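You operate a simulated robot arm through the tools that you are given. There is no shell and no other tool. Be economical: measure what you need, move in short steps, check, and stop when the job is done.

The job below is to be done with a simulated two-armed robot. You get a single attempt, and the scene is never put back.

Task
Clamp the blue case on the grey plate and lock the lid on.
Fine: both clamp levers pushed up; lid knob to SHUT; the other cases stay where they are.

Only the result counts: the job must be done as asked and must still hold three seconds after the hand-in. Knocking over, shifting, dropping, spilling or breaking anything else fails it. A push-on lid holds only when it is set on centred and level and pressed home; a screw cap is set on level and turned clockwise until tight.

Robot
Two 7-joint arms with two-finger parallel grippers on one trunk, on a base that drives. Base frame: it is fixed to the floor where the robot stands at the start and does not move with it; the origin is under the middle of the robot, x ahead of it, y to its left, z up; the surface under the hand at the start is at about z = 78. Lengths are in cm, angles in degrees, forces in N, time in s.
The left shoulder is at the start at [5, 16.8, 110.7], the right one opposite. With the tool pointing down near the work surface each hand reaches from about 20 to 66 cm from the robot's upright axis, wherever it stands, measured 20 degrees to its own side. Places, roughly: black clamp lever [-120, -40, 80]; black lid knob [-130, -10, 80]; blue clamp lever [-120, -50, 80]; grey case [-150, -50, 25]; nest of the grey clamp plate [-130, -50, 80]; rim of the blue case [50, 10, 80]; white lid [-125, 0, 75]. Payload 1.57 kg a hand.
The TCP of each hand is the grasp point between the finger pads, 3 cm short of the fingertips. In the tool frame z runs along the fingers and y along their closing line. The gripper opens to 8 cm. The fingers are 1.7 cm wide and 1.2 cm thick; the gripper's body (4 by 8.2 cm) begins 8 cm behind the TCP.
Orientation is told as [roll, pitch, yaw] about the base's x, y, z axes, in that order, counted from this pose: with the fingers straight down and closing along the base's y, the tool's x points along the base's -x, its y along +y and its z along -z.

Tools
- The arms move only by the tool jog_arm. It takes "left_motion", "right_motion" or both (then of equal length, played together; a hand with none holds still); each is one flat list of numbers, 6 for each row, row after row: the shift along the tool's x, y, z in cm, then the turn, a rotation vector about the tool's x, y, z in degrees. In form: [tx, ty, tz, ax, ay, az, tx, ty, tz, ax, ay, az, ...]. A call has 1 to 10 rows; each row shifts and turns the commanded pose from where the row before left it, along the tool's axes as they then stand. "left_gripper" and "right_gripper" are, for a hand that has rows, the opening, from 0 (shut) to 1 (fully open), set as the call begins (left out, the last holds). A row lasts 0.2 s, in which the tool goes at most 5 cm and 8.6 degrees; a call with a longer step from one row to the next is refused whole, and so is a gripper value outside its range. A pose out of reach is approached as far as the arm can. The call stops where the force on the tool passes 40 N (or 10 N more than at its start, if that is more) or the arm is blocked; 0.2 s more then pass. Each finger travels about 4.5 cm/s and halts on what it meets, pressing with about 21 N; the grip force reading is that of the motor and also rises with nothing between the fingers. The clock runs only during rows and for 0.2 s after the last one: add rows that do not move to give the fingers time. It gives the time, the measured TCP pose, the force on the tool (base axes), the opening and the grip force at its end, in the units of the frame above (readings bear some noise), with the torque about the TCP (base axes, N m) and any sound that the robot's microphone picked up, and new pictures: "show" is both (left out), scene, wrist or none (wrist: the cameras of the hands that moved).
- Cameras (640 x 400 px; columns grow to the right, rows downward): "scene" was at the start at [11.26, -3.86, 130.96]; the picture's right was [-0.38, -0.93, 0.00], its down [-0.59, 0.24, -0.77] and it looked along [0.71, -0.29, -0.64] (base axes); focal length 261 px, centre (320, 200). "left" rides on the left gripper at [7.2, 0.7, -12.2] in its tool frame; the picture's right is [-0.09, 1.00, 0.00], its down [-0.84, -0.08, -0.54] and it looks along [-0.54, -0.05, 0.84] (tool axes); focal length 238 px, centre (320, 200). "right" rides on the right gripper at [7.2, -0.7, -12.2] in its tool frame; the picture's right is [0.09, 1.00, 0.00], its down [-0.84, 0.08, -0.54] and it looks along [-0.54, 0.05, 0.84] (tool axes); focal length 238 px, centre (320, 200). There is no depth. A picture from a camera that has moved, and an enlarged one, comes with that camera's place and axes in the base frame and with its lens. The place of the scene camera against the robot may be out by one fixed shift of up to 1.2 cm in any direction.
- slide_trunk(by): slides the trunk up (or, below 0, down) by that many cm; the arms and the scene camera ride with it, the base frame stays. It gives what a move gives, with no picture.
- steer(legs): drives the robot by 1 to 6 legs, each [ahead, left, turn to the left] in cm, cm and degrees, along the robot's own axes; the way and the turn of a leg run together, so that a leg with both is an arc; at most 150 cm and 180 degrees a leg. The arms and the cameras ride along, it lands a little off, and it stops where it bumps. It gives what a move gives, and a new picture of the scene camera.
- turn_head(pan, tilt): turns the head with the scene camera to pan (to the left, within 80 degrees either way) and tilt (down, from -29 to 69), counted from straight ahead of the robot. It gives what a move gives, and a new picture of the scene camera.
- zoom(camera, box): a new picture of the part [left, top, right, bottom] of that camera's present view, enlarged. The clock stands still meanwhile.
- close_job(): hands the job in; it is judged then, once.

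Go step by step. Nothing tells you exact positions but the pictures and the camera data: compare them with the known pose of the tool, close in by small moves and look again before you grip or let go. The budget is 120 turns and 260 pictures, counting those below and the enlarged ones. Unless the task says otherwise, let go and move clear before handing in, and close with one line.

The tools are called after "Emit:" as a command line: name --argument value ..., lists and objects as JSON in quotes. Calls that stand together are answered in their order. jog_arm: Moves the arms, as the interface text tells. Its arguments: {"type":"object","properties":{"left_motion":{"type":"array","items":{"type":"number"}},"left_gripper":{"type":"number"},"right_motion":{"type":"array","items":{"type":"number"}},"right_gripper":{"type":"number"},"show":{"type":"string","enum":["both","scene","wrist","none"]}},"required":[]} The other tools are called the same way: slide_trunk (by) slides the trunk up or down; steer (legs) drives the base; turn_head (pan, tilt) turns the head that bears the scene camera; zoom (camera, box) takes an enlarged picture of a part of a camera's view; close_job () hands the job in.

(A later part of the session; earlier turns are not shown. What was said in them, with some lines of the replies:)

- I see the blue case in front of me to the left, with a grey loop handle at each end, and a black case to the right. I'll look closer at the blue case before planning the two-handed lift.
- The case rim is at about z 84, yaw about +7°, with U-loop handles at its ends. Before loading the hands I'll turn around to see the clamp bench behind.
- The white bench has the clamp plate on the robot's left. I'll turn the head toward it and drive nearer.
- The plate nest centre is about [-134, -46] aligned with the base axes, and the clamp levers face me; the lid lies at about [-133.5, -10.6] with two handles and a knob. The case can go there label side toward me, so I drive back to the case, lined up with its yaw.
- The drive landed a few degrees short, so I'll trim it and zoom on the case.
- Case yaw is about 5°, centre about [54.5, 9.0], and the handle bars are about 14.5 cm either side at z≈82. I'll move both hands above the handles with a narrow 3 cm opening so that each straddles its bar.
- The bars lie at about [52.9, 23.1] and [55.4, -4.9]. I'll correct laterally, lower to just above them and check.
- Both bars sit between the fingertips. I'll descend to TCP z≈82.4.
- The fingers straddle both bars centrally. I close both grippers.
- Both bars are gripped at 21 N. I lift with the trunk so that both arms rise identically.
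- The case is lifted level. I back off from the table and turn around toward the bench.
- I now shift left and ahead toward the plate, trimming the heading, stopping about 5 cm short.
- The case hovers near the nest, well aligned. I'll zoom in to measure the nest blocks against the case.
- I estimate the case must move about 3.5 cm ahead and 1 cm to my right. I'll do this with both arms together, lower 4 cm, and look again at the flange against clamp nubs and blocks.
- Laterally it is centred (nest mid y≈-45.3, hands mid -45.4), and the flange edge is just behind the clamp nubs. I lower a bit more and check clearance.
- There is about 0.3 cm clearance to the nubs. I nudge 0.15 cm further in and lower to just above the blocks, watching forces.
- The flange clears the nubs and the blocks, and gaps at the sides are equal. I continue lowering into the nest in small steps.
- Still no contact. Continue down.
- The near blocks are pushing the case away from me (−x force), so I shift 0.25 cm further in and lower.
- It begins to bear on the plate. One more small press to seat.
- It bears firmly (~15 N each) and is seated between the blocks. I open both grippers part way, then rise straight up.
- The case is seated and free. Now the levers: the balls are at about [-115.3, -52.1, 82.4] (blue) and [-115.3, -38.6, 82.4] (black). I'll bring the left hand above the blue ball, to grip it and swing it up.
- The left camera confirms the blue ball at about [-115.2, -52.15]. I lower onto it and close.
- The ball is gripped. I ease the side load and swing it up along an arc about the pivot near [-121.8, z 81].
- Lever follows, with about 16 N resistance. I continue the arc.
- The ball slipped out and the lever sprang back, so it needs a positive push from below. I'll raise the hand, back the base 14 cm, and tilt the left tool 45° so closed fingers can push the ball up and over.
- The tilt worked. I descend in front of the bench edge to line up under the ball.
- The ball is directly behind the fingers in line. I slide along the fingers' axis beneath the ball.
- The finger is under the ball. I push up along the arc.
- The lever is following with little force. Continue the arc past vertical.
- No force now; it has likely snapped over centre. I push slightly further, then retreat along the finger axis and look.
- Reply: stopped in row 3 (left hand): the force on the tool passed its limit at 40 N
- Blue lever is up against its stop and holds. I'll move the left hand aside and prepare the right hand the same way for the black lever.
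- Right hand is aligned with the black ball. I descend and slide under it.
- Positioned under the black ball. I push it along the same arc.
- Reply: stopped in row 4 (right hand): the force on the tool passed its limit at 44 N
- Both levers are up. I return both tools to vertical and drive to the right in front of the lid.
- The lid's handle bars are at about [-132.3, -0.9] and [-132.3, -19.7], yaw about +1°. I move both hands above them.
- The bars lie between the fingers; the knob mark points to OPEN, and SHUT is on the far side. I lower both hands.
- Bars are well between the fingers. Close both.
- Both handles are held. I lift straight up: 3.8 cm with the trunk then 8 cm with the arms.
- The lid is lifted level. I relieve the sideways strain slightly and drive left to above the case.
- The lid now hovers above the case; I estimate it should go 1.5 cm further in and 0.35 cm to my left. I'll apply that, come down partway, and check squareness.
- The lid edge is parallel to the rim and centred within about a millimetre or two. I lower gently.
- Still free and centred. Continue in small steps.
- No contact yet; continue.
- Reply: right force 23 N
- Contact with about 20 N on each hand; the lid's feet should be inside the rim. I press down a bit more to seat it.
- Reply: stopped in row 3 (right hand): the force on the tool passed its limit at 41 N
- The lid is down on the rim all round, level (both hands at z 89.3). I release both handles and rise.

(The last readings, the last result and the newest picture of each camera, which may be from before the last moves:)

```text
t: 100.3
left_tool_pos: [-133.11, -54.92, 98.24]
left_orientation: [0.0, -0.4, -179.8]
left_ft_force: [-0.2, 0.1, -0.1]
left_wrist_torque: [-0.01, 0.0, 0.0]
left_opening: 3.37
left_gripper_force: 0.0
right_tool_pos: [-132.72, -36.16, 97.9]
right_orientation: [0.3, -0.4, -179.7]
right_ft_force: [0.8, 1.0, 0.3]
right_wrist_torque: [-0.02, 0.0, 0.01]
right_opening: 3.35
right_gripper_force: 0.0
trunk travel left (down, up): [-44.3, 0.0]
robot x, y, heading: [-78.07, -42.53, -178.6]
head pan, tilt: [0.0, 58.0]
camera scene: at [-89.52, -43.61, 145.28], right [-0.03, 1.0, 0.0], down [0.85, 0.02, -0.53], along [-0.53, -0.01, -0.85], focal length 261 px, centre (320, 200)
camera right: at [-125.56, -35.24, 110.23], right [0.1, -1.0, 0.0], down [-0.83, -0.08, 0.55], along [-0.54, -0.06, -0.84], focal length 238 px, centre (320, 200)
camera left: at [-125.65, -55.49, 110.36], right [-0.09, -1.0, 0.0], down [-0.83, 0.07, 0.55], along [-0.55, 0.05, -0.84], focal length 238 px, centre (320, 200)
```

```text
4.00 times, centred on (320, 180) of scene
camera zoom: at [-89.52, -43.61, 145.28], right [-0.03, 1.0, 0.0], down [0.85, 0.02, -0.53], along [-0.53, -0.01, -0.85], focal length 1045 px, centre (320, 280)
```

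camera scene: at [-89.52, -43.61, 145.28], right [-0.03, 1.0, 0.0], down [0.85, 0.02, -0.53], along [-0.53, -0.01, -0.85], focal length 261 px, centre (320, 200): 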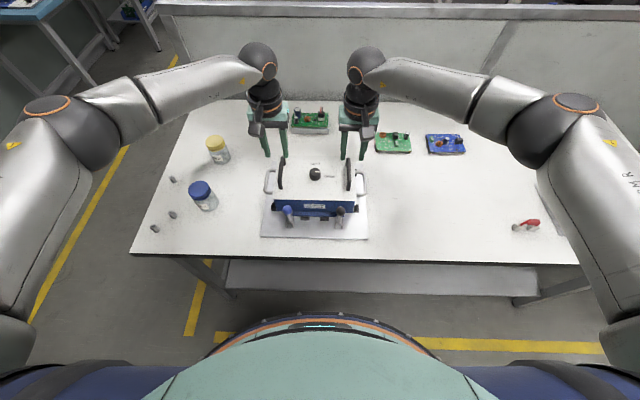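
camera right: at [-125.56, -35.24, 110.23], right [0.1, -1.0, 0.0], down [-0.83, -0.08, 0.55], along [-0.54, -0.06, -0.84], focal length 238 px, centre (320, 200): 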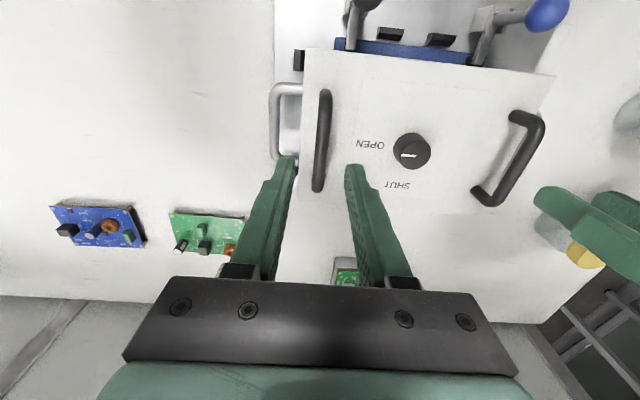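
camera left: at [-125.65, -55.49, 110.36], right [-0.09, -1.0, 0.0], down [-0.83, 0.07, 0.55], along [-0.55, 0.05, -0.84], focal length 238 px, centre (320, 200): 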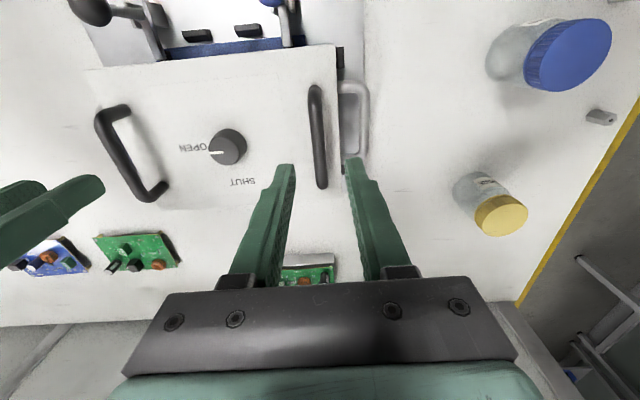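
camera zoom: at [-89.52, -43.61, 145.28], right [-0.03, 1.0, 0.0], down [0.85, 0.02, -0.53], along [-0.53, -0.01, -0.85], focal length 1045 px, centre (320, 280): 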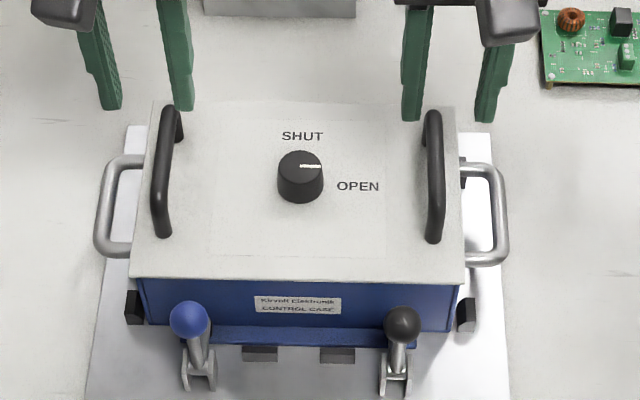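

The lid stays level and centred, and the knob is at about [-133.2, -45.4], top z≈88. I move the left hand away and bring the right hand above the knob, pre-turned −45°.

Emit:
jog_arm --left_motion '[2.5, 3.7, -1, 0, 0, 0, 2.5, 3.7, -1, 0, 0, 0, 2.5, 3.7, -1, 0, 0, 0, 2.5, 3.7, -1, 0, 0, 0]' --show "none"

Emit:
jog_arm --right_motion '[-0.16, 3.08, 0.7, 0, 0.4, 0, -0.16, 3.08, 0.7, 0, 0, 0, -0.16, 3.08, 0.6, 0, 0, 0, 0, 0, 0, 0, 0, 7.5, 0, 0, 0, 0, 0, 7.5, 0, 0, 0, 0, 0, 7.5, 0, 0, 0, 0, 0, 7.5, 0, 0, 0, 0, 0, 7.5, 0, 0, 0, 0, 0, 7.5]' --right_gripper 0.7 --show "both"

```text
t: 101.3
left_tool_pos: [-123.06, -69.47, 102.01]
left_orientation: [-0.1, -0.4, -179.9]
left_ft_force: [-0.1, 0.4, -0.1]
left_wrist_torque: [0.03, 0.03, 0.01]
left_opening: 3.36
left_gripper_force: 0.1
right_tool_pos: [-132.83, -36.2, 97.98]
right_orientation: [0.2, -0.4, -179.6]
right_ft_force: [1.0, -0.5, 0.1]
right_wrist_torque: [-0.01, 0.0, -0.02]
right_opening: 3.34
right_gripper_force: 0.1
trunk travel left (down, up): [-44.3, 0.0]
robot x, y, heading: [-78.52, -42.86, -178.5]
head pan, tilt: [0.0, 58.0]
```

```text
t: 103.3
left_tool_pos: [-123.13, -69.62, 101.94]
left_orientation: [-0.2, -0.3, -179.8]
left_ft_force: [0.7, -0.4, -0.5]
left_wrist_torque: [0.0, 0.03, 0.01]
left_opening: 3.36
left_gripper_force: 0.1
right_tool_pos: [-133.29, -45.5, 96.13]
right_orientation: [0.1, 0.2, 135.3]
right_ft_force: [-0.9, -0.1, -0.4]
right_wrist_torque: [0.01, -0.01, -0.01]
right_opening: 5.62
right_gripper_force: 0.0
trunk travel left (down, up): [-44.3, 0.0]
robot x, y, heading: [-77.91, -42.57, -178.5]
head pan, tilt: [0.0, 58.0]
camera scene: at [-89.59, -43.63, 145.29], right [-0.03, 1.0, 0.0], down [0.85, 0.02, -0.53], along [-0.53, -0.01, -0.85], focal length 261 px, centre (320, 200)
camera right: at [-127.76, -49.9, 108.46], right [-0.64, -0.77, 0.0], down [-0.65, 0.54, 0.54], along [-0.42, 0.34, -0.84], focal length 238 px, centre (320, 200)
```

scene: 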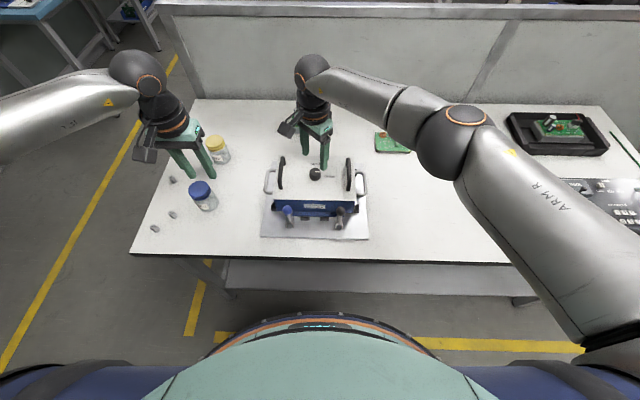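
right: 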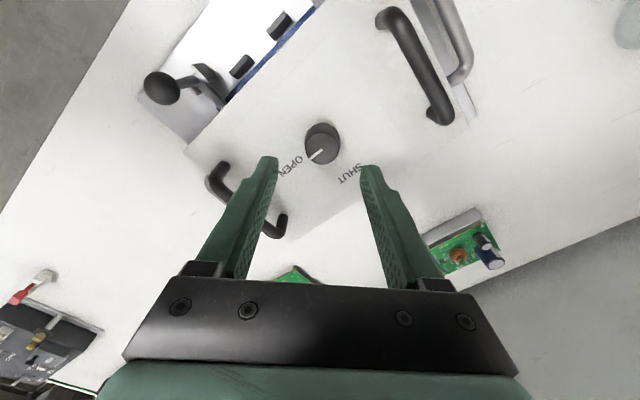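

The knob is centred under the right hand. I lower so that the tips go around the knob.

Emit:
jog_arm --right_motion '[0, 0, 2.2, 0, 0, 0, 0, 0, 2.2, 0, 0, 0, 0, 0, 1.5, 0, 0, 0, 0, 0, 0.7, 0, 0, 0]' --show "wrist"

Emit:
zoom --camera "scene" --box '[250, 130, 390, 230]'

```text
t: 104.3
left_tool_pos: [-123.18, -69.48, 102.04]
left_orientation: [-0.2, -0.5, -179.8]
left_ft_force: [-0.6, 0.3, 0.3]
left_wrist_torque: [-0.01, -0.01, 0.02]
left_opening: 3.35
left_gripper_force: 0.0
right_tool_pos: [-132.94, -45.2, 89.53]
right_orientation: [0.2, 0.1, 135.4]
right_ft_force: [0.3, 0.5, 2.4]
right_wrist_torque: [0.05, -0.06, 0.03]
right_opening: 5.6
right_gripper_force: 0.0
right hand out of reach, approached as far as the arm can: row 4
trunk travel left (down, up): [-44.3, 0.0]
robot x, y, heading: [-78.51, -42.62, -178.4]
head pan, tilt: [0.0, 58.0]
camera right: at [-127.33, -49.58, 101.73], right [-0.63, -0.77, 0.0], down [-0.65, 0.53, 0.54], along [-0.42, 0.34, -0.84], focal length 238 px, centre (320, 200)
```

right: 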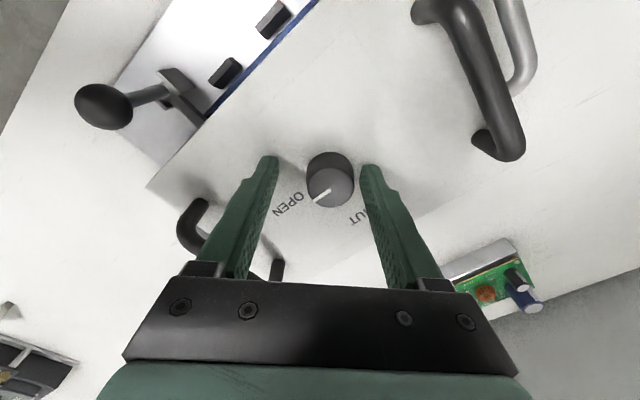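

```text
4.00 times, centred on (320, 180) of scene
camera zoom: at [-89.57, -43.59, 145.3], right [-0.03, 1.0, 0.0], down [0.85, 0.02, -0.53], along [-0.53, -0.01, -0.85], focal length 1045 px, centre (320, 280)
```

zoom: 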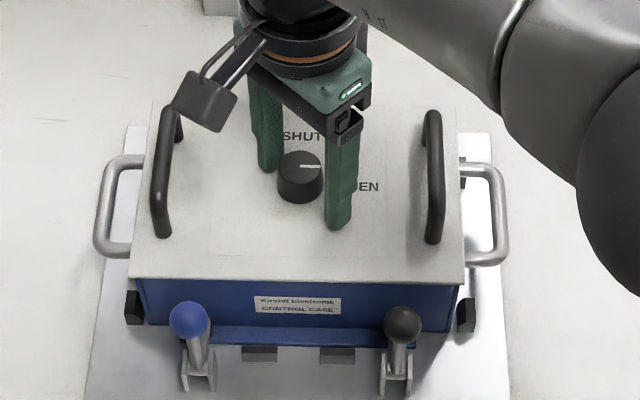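

The arm is near its reach limit because the trunk is fully up. I'll raise both hands and lower the trunk 12 cm, ending near the same height.

Emit:
jog_arm --left_motion '[0, 0, -3, 0, 0, 0, 0, 0, -3, 0, 0, 0, 0, 0, -3, 0, 0, 0, 0, 0, 0, 0, 0, 0]' --right_motion '[0, 0, -3.5, 0, 0, 0, 0, 0, -3.5, 0, 0, 0, 0, 0, -3.5, 0, 0, 0, 0, 0, -3.5, 0, 0, 0]' --show "none"

Emit:
slide_trunk --by -12

Emit:
zoom --camera "right" --box '[0, 0, 640, 400]'

```text
t: 105.3
left_tool_pos: [-123.05, -69.71, 111.02]
left_orientation: [-0.2, -0.4, -179.8]
left_ft_force: [-0.1, -1.0, 0.0]
left_wrist_torque: [-0.01, 0.02, -0.02]
left_opening: 3.34
left_gripper_force: 0.1
right_tool_pos: [-132.94, -45.17, 103.55]
right_orientation: [0.2, 0.3, 135.4]
right_ft_force: [-0.3, -0.1, 0.7]
right_wrist_torque: [0.0, 0.03, 0.01]
right_opening: 5.6
right_gripper_force: 0.1
trunk travel left (down, up): [-44.3, 0.0]
robot x, y, heading: [-77.94, -42.44, -178.5]
head pan, tilt: [0.0, 58.0]
```

```text
t: 106.8
left_tool_pos: [-122.98, -69.62, 99.07]
left_orientation: [-0.2, -0.4, -179.8]
left_ft_force: [-1.0, 0.2, 0.4]
left_wrist_torque: [-0.02, 0.0, 0.01]
left_opening: 3.36
left_gripper_force: 0.0
right_tool_pos: [-132.98, -45.17, 91.38]
right_orientation: [0.2, 0.2, 135.4]
right_ft_force: [0.1, -0.1, -0.1]
right_wrist_torque: [-0.01, 0.0, 0.0]
right_opening: 5.61
right_gripper_force: 0.1
trunk travel left (down, up): [-32.3, 12.0]
robot x, y, heading: [-78.32, -42.75, -178.4]
head pan, tilt: [0.0, 58.0]
```

```text
1.00 times, centred on (320, 200) of right (not enlarged: the box is as wide or as high as the picture)
camera zoom: at [-127.5, -49.5, 103.71], right [-0.63, -0.77, 0.0], down [-0.65, 0.54, 0.54], along [-0.42, 0.34, -0.84], focal length 238 px, centre (320, 200)
```

zoom: 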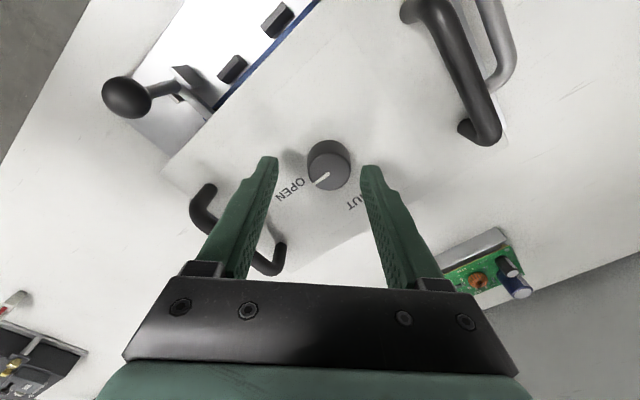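

Knob centre is at about [-133.6, -45.4]; I correct by that amount and lower to tips just above the lid.

Emit:
jog_arm --right_motion '[-0.25, 0.6, 0, 0, 0, 0, 0, 0, 1.2, 0, 0, 0, 0, 0, 0.7, 0, 0, 0]' --show "wrist"

```text
t: 107.6
left_tool_pos: [-123.06, -69.63, 99.08]
left_orientation: [-0.2, -0.4, -179.8]
left_ft_force: [0.2, 0.5, 1.1]
left_wrist_torque: [0.0, -0.02, -0.03]
left_opening: 3.36
left_gripper_force: 0.1
right_tool_pos: [-133.63, -45.2, 89.63]
right_orientation: [0.3, 0.3, 135.5]
right_ft_force: [-1.0, -0.6, 0.3]
right_wrist_torque: [0.02, -0.02, 0.02]
right_opening: 5.6
right_gripper_force: 0.0
trunk travel left (down, up): [-32.3, 12.0]
robot x, y, heading: [-78.15, -42.31, -178.5]
head pan, tilt: [0.0, 58.0]
camera right: at [-128.06, -49.64, 101.9], right [-0.63, -0.77, 0.0], down [-0.65, 0.54, 0.54], along [-0.42, 0.34, -0.84], focal length 238 px, centre (320, 200)
```

right: 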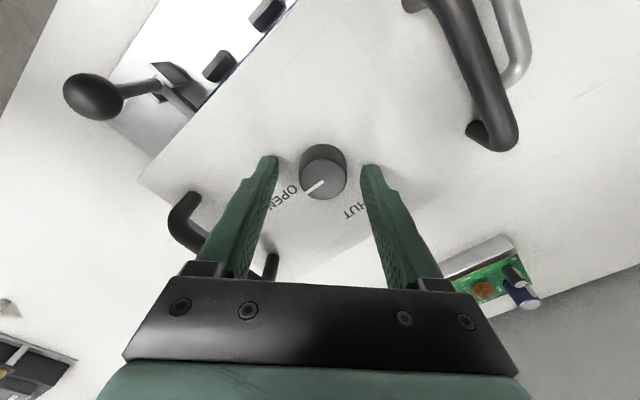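

Centred. Close on the knob.

Emit:
jog_arm --right_motion '[0, 0, 0, 0, 0, 0, 0, 0, 0, 0, 0, 0, 0, 0, 0, 0, 0, 0, 0, 0, 0, 0, 0, 0]' --right_gripper 0 --show "wrist"

```text
t: 108.6
left_tool_pos: [-123.03, -69.69, 98.91]
left_orientation: [-0.2, -0.5, -179.7]
left_ft_force: [0.0, 0.1, 0.7]
left_wrist_torque: [-0.04, -0.05, 0.02]
left_opening: 3.35
left_gripper_force: 0.0
right_tool_pos: [-133.65, -45.2, 89.56]
right_orientation: [0.2, 0.2, 135.4]
right_ft_force: [-1.1, 0.0, -0.1]
right_wrist_torque: [0.02, 0.04, 0.0]
right_opening: 3.17
right_gripper_force: 20.4
trunk travel left (down, up): [-32.3, 12.0]
robot x, y, heading: [-78.08, -43.06, -178.7]
head pan, tilt: [0.0, 58.0]
camera right: at [-128.06, -49.65, 101.91], right [-0.63, -0.77, 0.0], down [-0.65, 0.54, 0.54], along [-0.42, 0.34, -0.84], focal length 238 px, centre (320, 200)
```

right: 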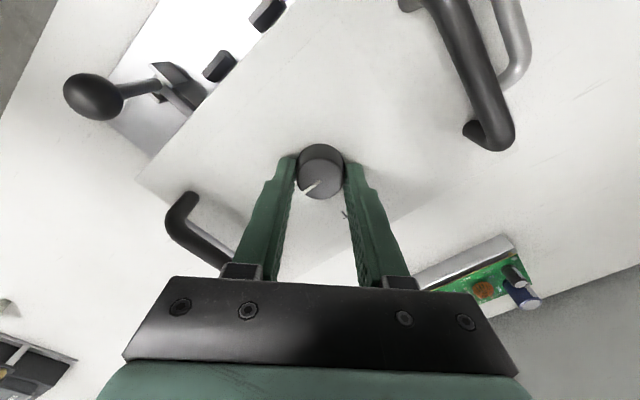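

Gripped firmly. I turn counter-clockwise seen from above (from OPEN at +y toward SHUT at −x).

Emit:
jog_arm --right_motion '[0, 0, 0, 0, 0, -8, 0, 0, 0, 0, 0, -8, 0, 0, 0, 0, 0, -8, 0, 0, 0, 0, 0, -8, 0, 0, 0, 0, 0, -8]' --show "wrist"

```text
t: 109.8
left_tool_pos: [-123.09, -69.64, 99.05]
left_orientation: [-0.2, -0.4, -179.8]
left_ft_force: [0.0, 0.7, -0.3]
left_wrist_torque: [0.04, -0.02, -0.03]
left_opening: 3.36
left_gripper_force: 0.0
right_tool_pos: [-133.61, -45.41, 89.64]
right_orientation: [0.4, 0.0, 175.6]
right_ft_force: [-1.6, -0.2, 4.1]
right_wrist_torque: [0.1, -0.46, -0.02]
right_opening: 3.21
right_gripper_force: 21.1
trunk travel left (down, up): [-32.3, 12.0]
robot x, y, heading: [-78.14, -43.27, -178.7]
head pan, tilt: [0.0, 58.0]
camera right: at [-126.47, -45.08, 101.9], right [0.01, -1.0, 0.0], down [-0.84, -0.01, 0.54], along [-0.54, -0.01, -0.84], focal length 238 px, centre (320, 200)
```

right: 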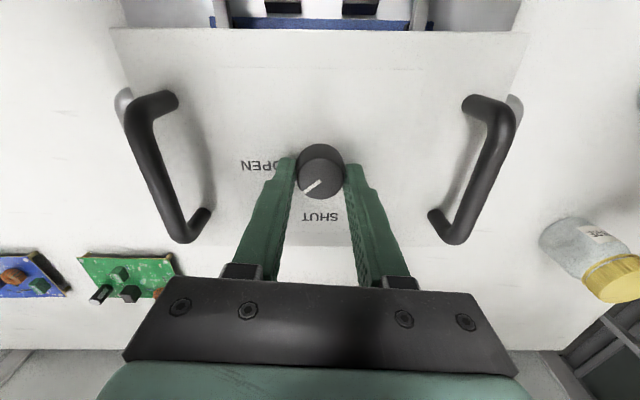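

The knob turns with the gripper; the mark is halfway to SHUT. I turn another 50°.

Emit:
jog_arm --right_motion '[0, 0, 0, 0, 0, -8, 0, 0, 0, 0, 0, -8, 0, 0, 0, 0, 0, -8, 0, 0, 0, 0, 0, -8, 0, 0, 0, 0, 0, -8, 0, 0, 0, 0, 0, -8]' --show "wrist"

```text
t: 111.2
left_tool_pos: [-122.9, -69.66, 99.08]
left_orientation: [-0.3, -0.4, -179.8]
left_ft_force: [-0.7, 0.1, -0.1]
left_wrist_torque: [0.0, -0.01, 0.0]
left_opening: 3.35
left_gripper_force: 0.1
right_tool_pos: [-133.5, -45.51, 89.62]
right_orientation: [0.2, -0.3, -144.4]
right_ft_force: [-4.1, -3.5, 13.2]
right_wrist_torque: [0.06, -0.07, 0.0]
right_opening: 3.18
right_gripper_force: 20.8
right hand out of reach, approached as far as the arm can: row 6
trunk travel left (down, up): [-32.3, 12.0]
robot x, y, heading: [-78.14, -42.59, -178.5]
head pan, tilt: [0.0, 58.0]
camera right: at [-128.15, -40.55, 101.84], right [0.65, -0.76, 0.0], down [-0.63, -0.55, 0.55], along [-0.41, -0.36, -0.84], focal length 238 px, centre (320, 200)
```

right: 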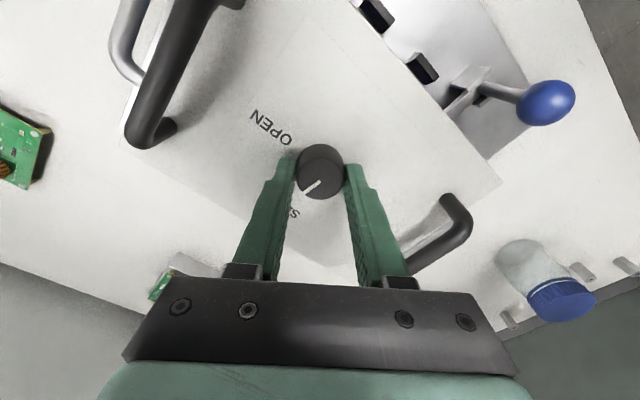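

Turned 80° so far with the arm at its limit; the mark is about 10° short. I open, turn the hand back 45°, and regrip.

Emit:
jog_arm --right_motion '[0, 0, 0, 0, 0, 0, 0, 0, 0, 0, 0, 0, 0, 0, 0, 0, 0, 0, 0, 0, 0, 0, 0, 7.5, 0, 0, 0, 0, 0, 7.5, 0, 0, 0, 0, 0, 7.5, 0, 0, 0, 0, 0, 7.5, 0, 0, 0, 0, 0, 7.5, 0, 0, 0, 0, 0, 7.5, 0, 0, 0, 0, 0, 0]' --right_gripper 0.65 --show "wrist"

Emit:
zoom --camera "right" --box '[220, 100, 420, 225]'

```text
t: 113.4
left_tool_pos: [-122.92, -69.63, 99.03]
left_orientation: [-0.2, -0.3, -179.8]
left_ft_force: [-0.9, 0.6, 0.0]
left_wrist_torque: [-0.05, -0.02, 0.01]
left_opening: 3.35
left_gripper_force: 0.0
right_tool_pos: [-133.63, -45.44, 89.44]
right_orientation: [0.1, 0.1, 170.3]
right_ft_force: [0.2, 0.4, 0.1]
right_wrist_torque: [0.01, -0.01, -0.02]
right_opening: 5.2
right_gripper_force: 0.0
trunk travel left (down, up): [-32.3, 12.0]
robot x, y, heading: [-77.72, -42.7, -178.4]
head pan, tilt: [0.0, 58.0]
camera right: at [-126.5, -45.83, 101.78], right [-0.08, -1.0, 0.0], down [-0.84, 0.07, 0.54], along [-0.54, 0.04, -0.84], focal length 238 px, centre (320, 200)
```

right: 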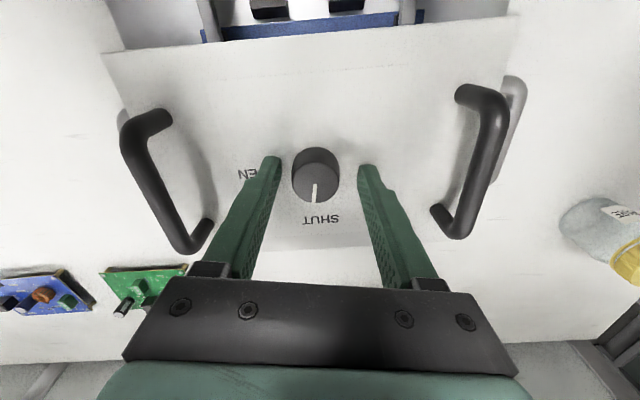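

```text
3.20 times, centred on (320, 162) of right
camera zoom: at [-126.5, -45.83, 101.78], right [-0.08, -1.0, 0.0], down [-0.84, 0.07, 0.54], along [-0.54, 0.04, -0.84], focal length 763 px, centre (320, 320)
```

zoom: 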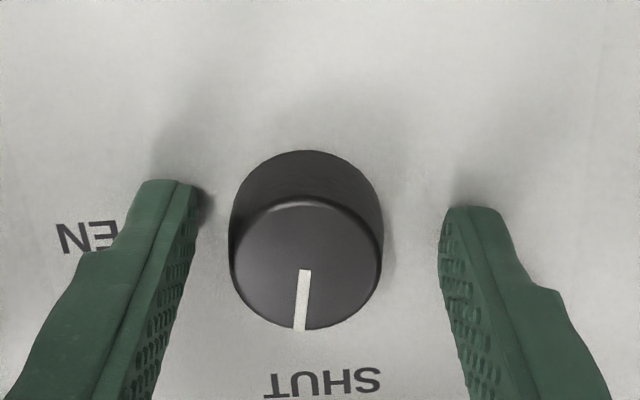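

The mark is about 12° short of SHUT. I regrip and turn 12° more.

Emit:
jog_arm --right_motion '[0, 0, 0, 0, 0, 0, 0, 0, 0, 0, 0, 0, 0, 0, 0, 0, 0, 0, 0, 0, 0, 0, 0, 0, 0, 0, 0, 0, 0, -6, 0, 0, 0, 0, 0, -6, 0, 0, 0, 0, 0, 0]' --right_gripper 0 --show "none"

Emit:
zoom --camera "right" --box '[220, 100, 420, 225]'

```text
t: 115.0
left_tool_pos: [-122.92, -69.69, 99.05]
left_orientation: [-0.2, -0.3, -179.8]
left_ft_force: [0.2, 1.0, 0.1]
left_wrist_torque: [0.0, 0.01, 0.0]
left_opening: 3.37
left_gripper_force: 0.1
right_tool_pos: [-133.57, -45.5, 89.46]
right_orientation: [0.3, 0.1, -177.5]
right_ft_force: [1.5, -0.8, -0.2]
right_wrist_torque: [-0.03, -0.07, -0.15]
right_opening: 3.22
right_gripper_force: 21.4
trunk travel left (down, up): [-32.3, 12.0]
robot x, y, heading: [-77.85, -42.49, -178.3]
head pan, tilt: [0.0, 58.0]
```

```text
3.20 times, centred on (320, 162) of right
camera zoom: at [-126.57, -44.26, 101.8], right [0.13, -0.99, 0.0], down [-0.83, -0.11, 0.54], along [-0.54, -0.08, -0.84], focal length 763 px, centre (320, 320)
```

zoom: 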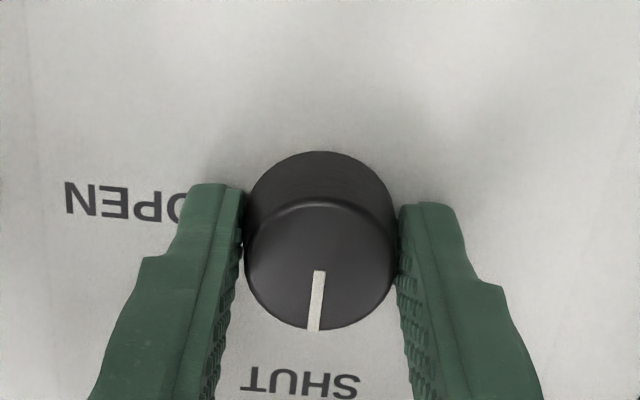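

The mark now points at SHUT and a slight reaction torque appears. I nudge 5° more to confirm it is at its stop.

Emit:
jog_arm --right_motion '[0, 0, 0, 0, 0, -5, 0, 0, 0, 0, 0, 0]' --show "none"

Emit:
zoom --camera "right" --box '[220, 100, 420, 225]'

```text
t: 115.6
left_tool_pos: [-122.95, -69.66, 99.11]
left_orientation: [-0.2, -0.3, -179.8]
left_ft_force: [0.0, -0.8, 0.3]
left_wrist_torque: [0.0, -0.02, 0.0]
left_opening: 3.35
left_gripper_force: 0.1
right_tool_pos: [-133.76, -45.49, 89.54]
right_orientation: [0.3, 0.0, -172.6]
right_ft_force: [-0.7, -0.5, 0.7]
right_wrist_torque: [-0.17, 0.08, -0.04]
right_opening: 3.21
right_gripper_force: 21.4
trunk travel left (down, up): [-32.3, 12.0]
robot x, y, heading: [-78.28, -42.64, -178.5]
head pan, tilt: [0.0, 58.0]
```

```text
3.20 times, centred on (320, 162) of right
camera zoom: at [-126.69, -43.6, 101.83], right [0.22, -0.98, 0.0], down [-0.82, -0.18, 0.54], along [-0.53, -0.12, -0.84], focal length 763 px, centre (320, 320)
```

zoom: 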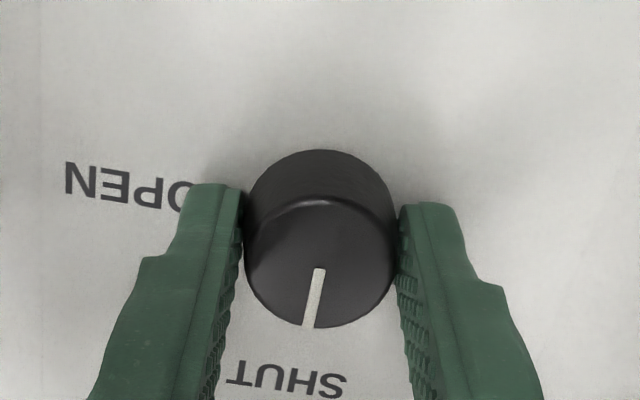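

The knob stayed put while the hand turned, so it is at its SHUT stop. I open, rise clear and check everything.

Emit:
jog_arm --right_motion '[0, 0, 0, 0, 0, 0, 0, 0, 0, 0, 0, 0, 0, 0, 0, 0, 0, 0, 0, 0, 0, 0, 0, 0, 0, 0, -3, 0, 0, 0, 0, 0, -4, 0, 0, 0, 0, 0, -4, 0, 0, 0, 3, -4, -2, 0, 0, 0, 3, -4, 0, 0, 0, 0, 2, -4, 0, 0, 0, 0]' --right_gripper 0.65 --show "scene"

Emit:
zoom --camera "scene" --box '[240, 110, 400, 230]'

Emit:
zoom --camera "right" --box '[260, 0, 640, 240]'

```text
refused: row 8 steps farther than a row can; nothing moved
```

```text
3.33 times, centred on (320, 170) of scene
camera zoom: at [-89.61, -43.63, 133.29], right [-0.03, 1.0, 0.0], down [0.85, 0.02, -0.53], along [-0.53, -0.01, -0.85], focal length 871 px, centre (320, 300)
```

zoom: 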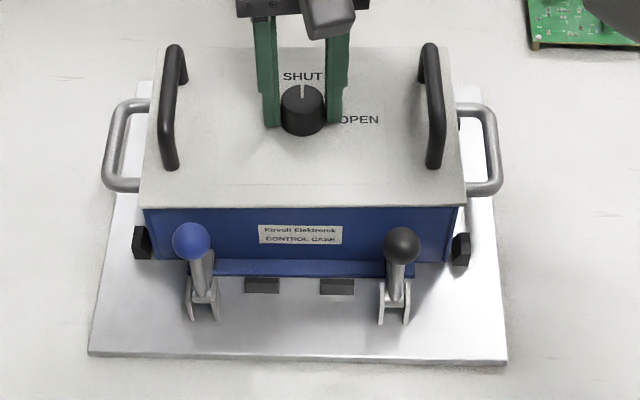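

```text
1.67 times, centred on (450, 120) of right
camera zoom: at [-126.69, -43.6, 101.83], right [0.22, -0.98, 0.0], down [-0.82, -0.18, 0.54], along [-0.53, -0.12, -0.84], focal length 397 px, centre (103, 333)
```

zoom: 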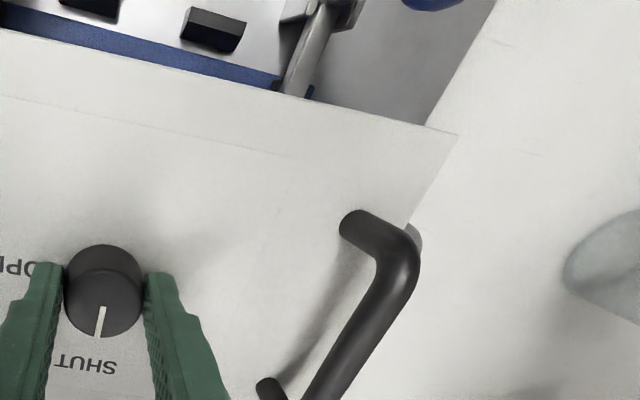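

The step was too long and was refused; I repeat the release with shorter steps.

Emit:
jog_arm --right_motion '[0, 0, 0, 0, 0, 0, 0, 0, 0, 0, 0, 0, 0, 0, 0, 0, 0, 0, 0, 0, 0, 0, 0, 0, 0, 0, -3, 0, 0, 0, 0, 0, -4, 0, 0, 0, 0, 0, -4, 0, 0, 0, 2.5, -3, -1, 0, 0, 0, 2.5, -3, 0, 0, 0, 0, 2, -3, 0, 0, 0, 0]' --right_gripper 0.65 --show "scene"

Emit:
zoom --camera "scene" --box '[240, 110, 400, 230]'

Emit:
zoom --camera "right" --box '[260, 0, 640, 240]'

```text
t: 117.8
left_tool_pos: [-123.02, -69.64, 99.19]
left_orientation: [-0.1, -0.4, -179.8]
left_ft_force: [-0.3, 0.8, 0.1]
left_wrist_torque: [0.02, 0.0, 0.02]
left_opening: 3.37
left_gripper_force: 0.1
right_tool_pos: [-127.72, -35.41, 101.67]
right_orientation: [0.3, 0.0, -172.5]
right_ft_force: [-0.2, -0.4, -0.2]
right_wrist_torque: [0.03, -0.03, 0.01]
right_opening: 5.22
right_gripper_force: 0.0
trunk travel left (down, up): [-32.3, 12.0]
robot x, y, heading: [-77.98, -42.87, -178.4]
head pan, tilt: [0.0, 58.0]
camera scene: at [-89.57, -43.56, 133.29], right [-0.03, 1.0, 0.0], down [0.85, 0.02, -0.53], along [-0.53, -0.01, -0.85], focal length 261 px, centre (320, 200)
```

scene: 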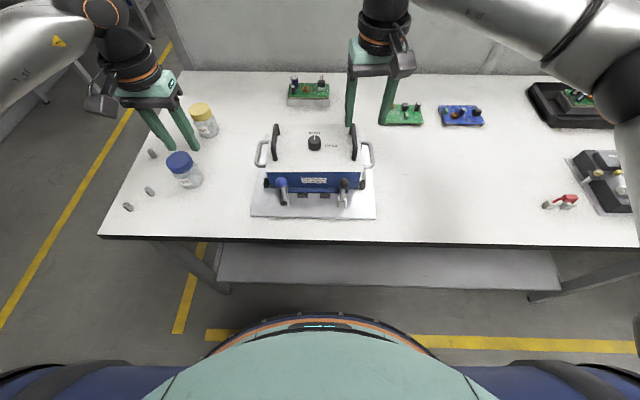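

```text
3.33 times, centred on (320, 170) of scene
camera zoom: at [-89.57, -43.56, 133.29], right [-0.03, 1.0, 0.0], down [0.85, 0.02, -0.53], along [-0.53, -0.01, -0.85], focal length 871 px, centre (320, 300)
```

zoom: 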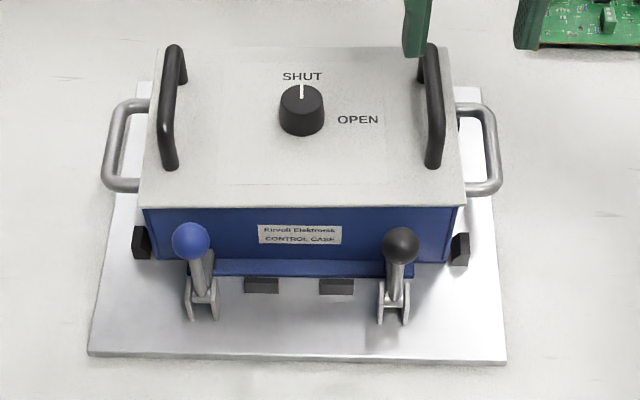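

```text
1.67 times, centred on (450, 120) of right
camera zoom: at [-120.72, -33.69, 114.07], right [0.22, -0.98, 0.0], down [-0.82, -0.18, 0.54], along [-0.53, -0.12, -0.84], focal length 397 px, centre (103, 333)
```

zoom: 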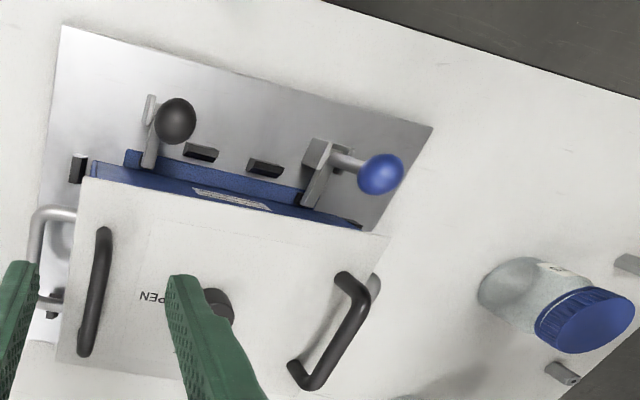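

The case sits clamped with both levers up, the lid is level on its rim, and the knob mark points at SHUT. Both hands are clear, so I hand in.

Emit:
close_job

```text
The job is handed in.
```

The blue case is clamped in the nest of the grey plate with both levers up. The lid is pressed on and its knob is turned to the SHUT stop. The grey and black cases were not touched.
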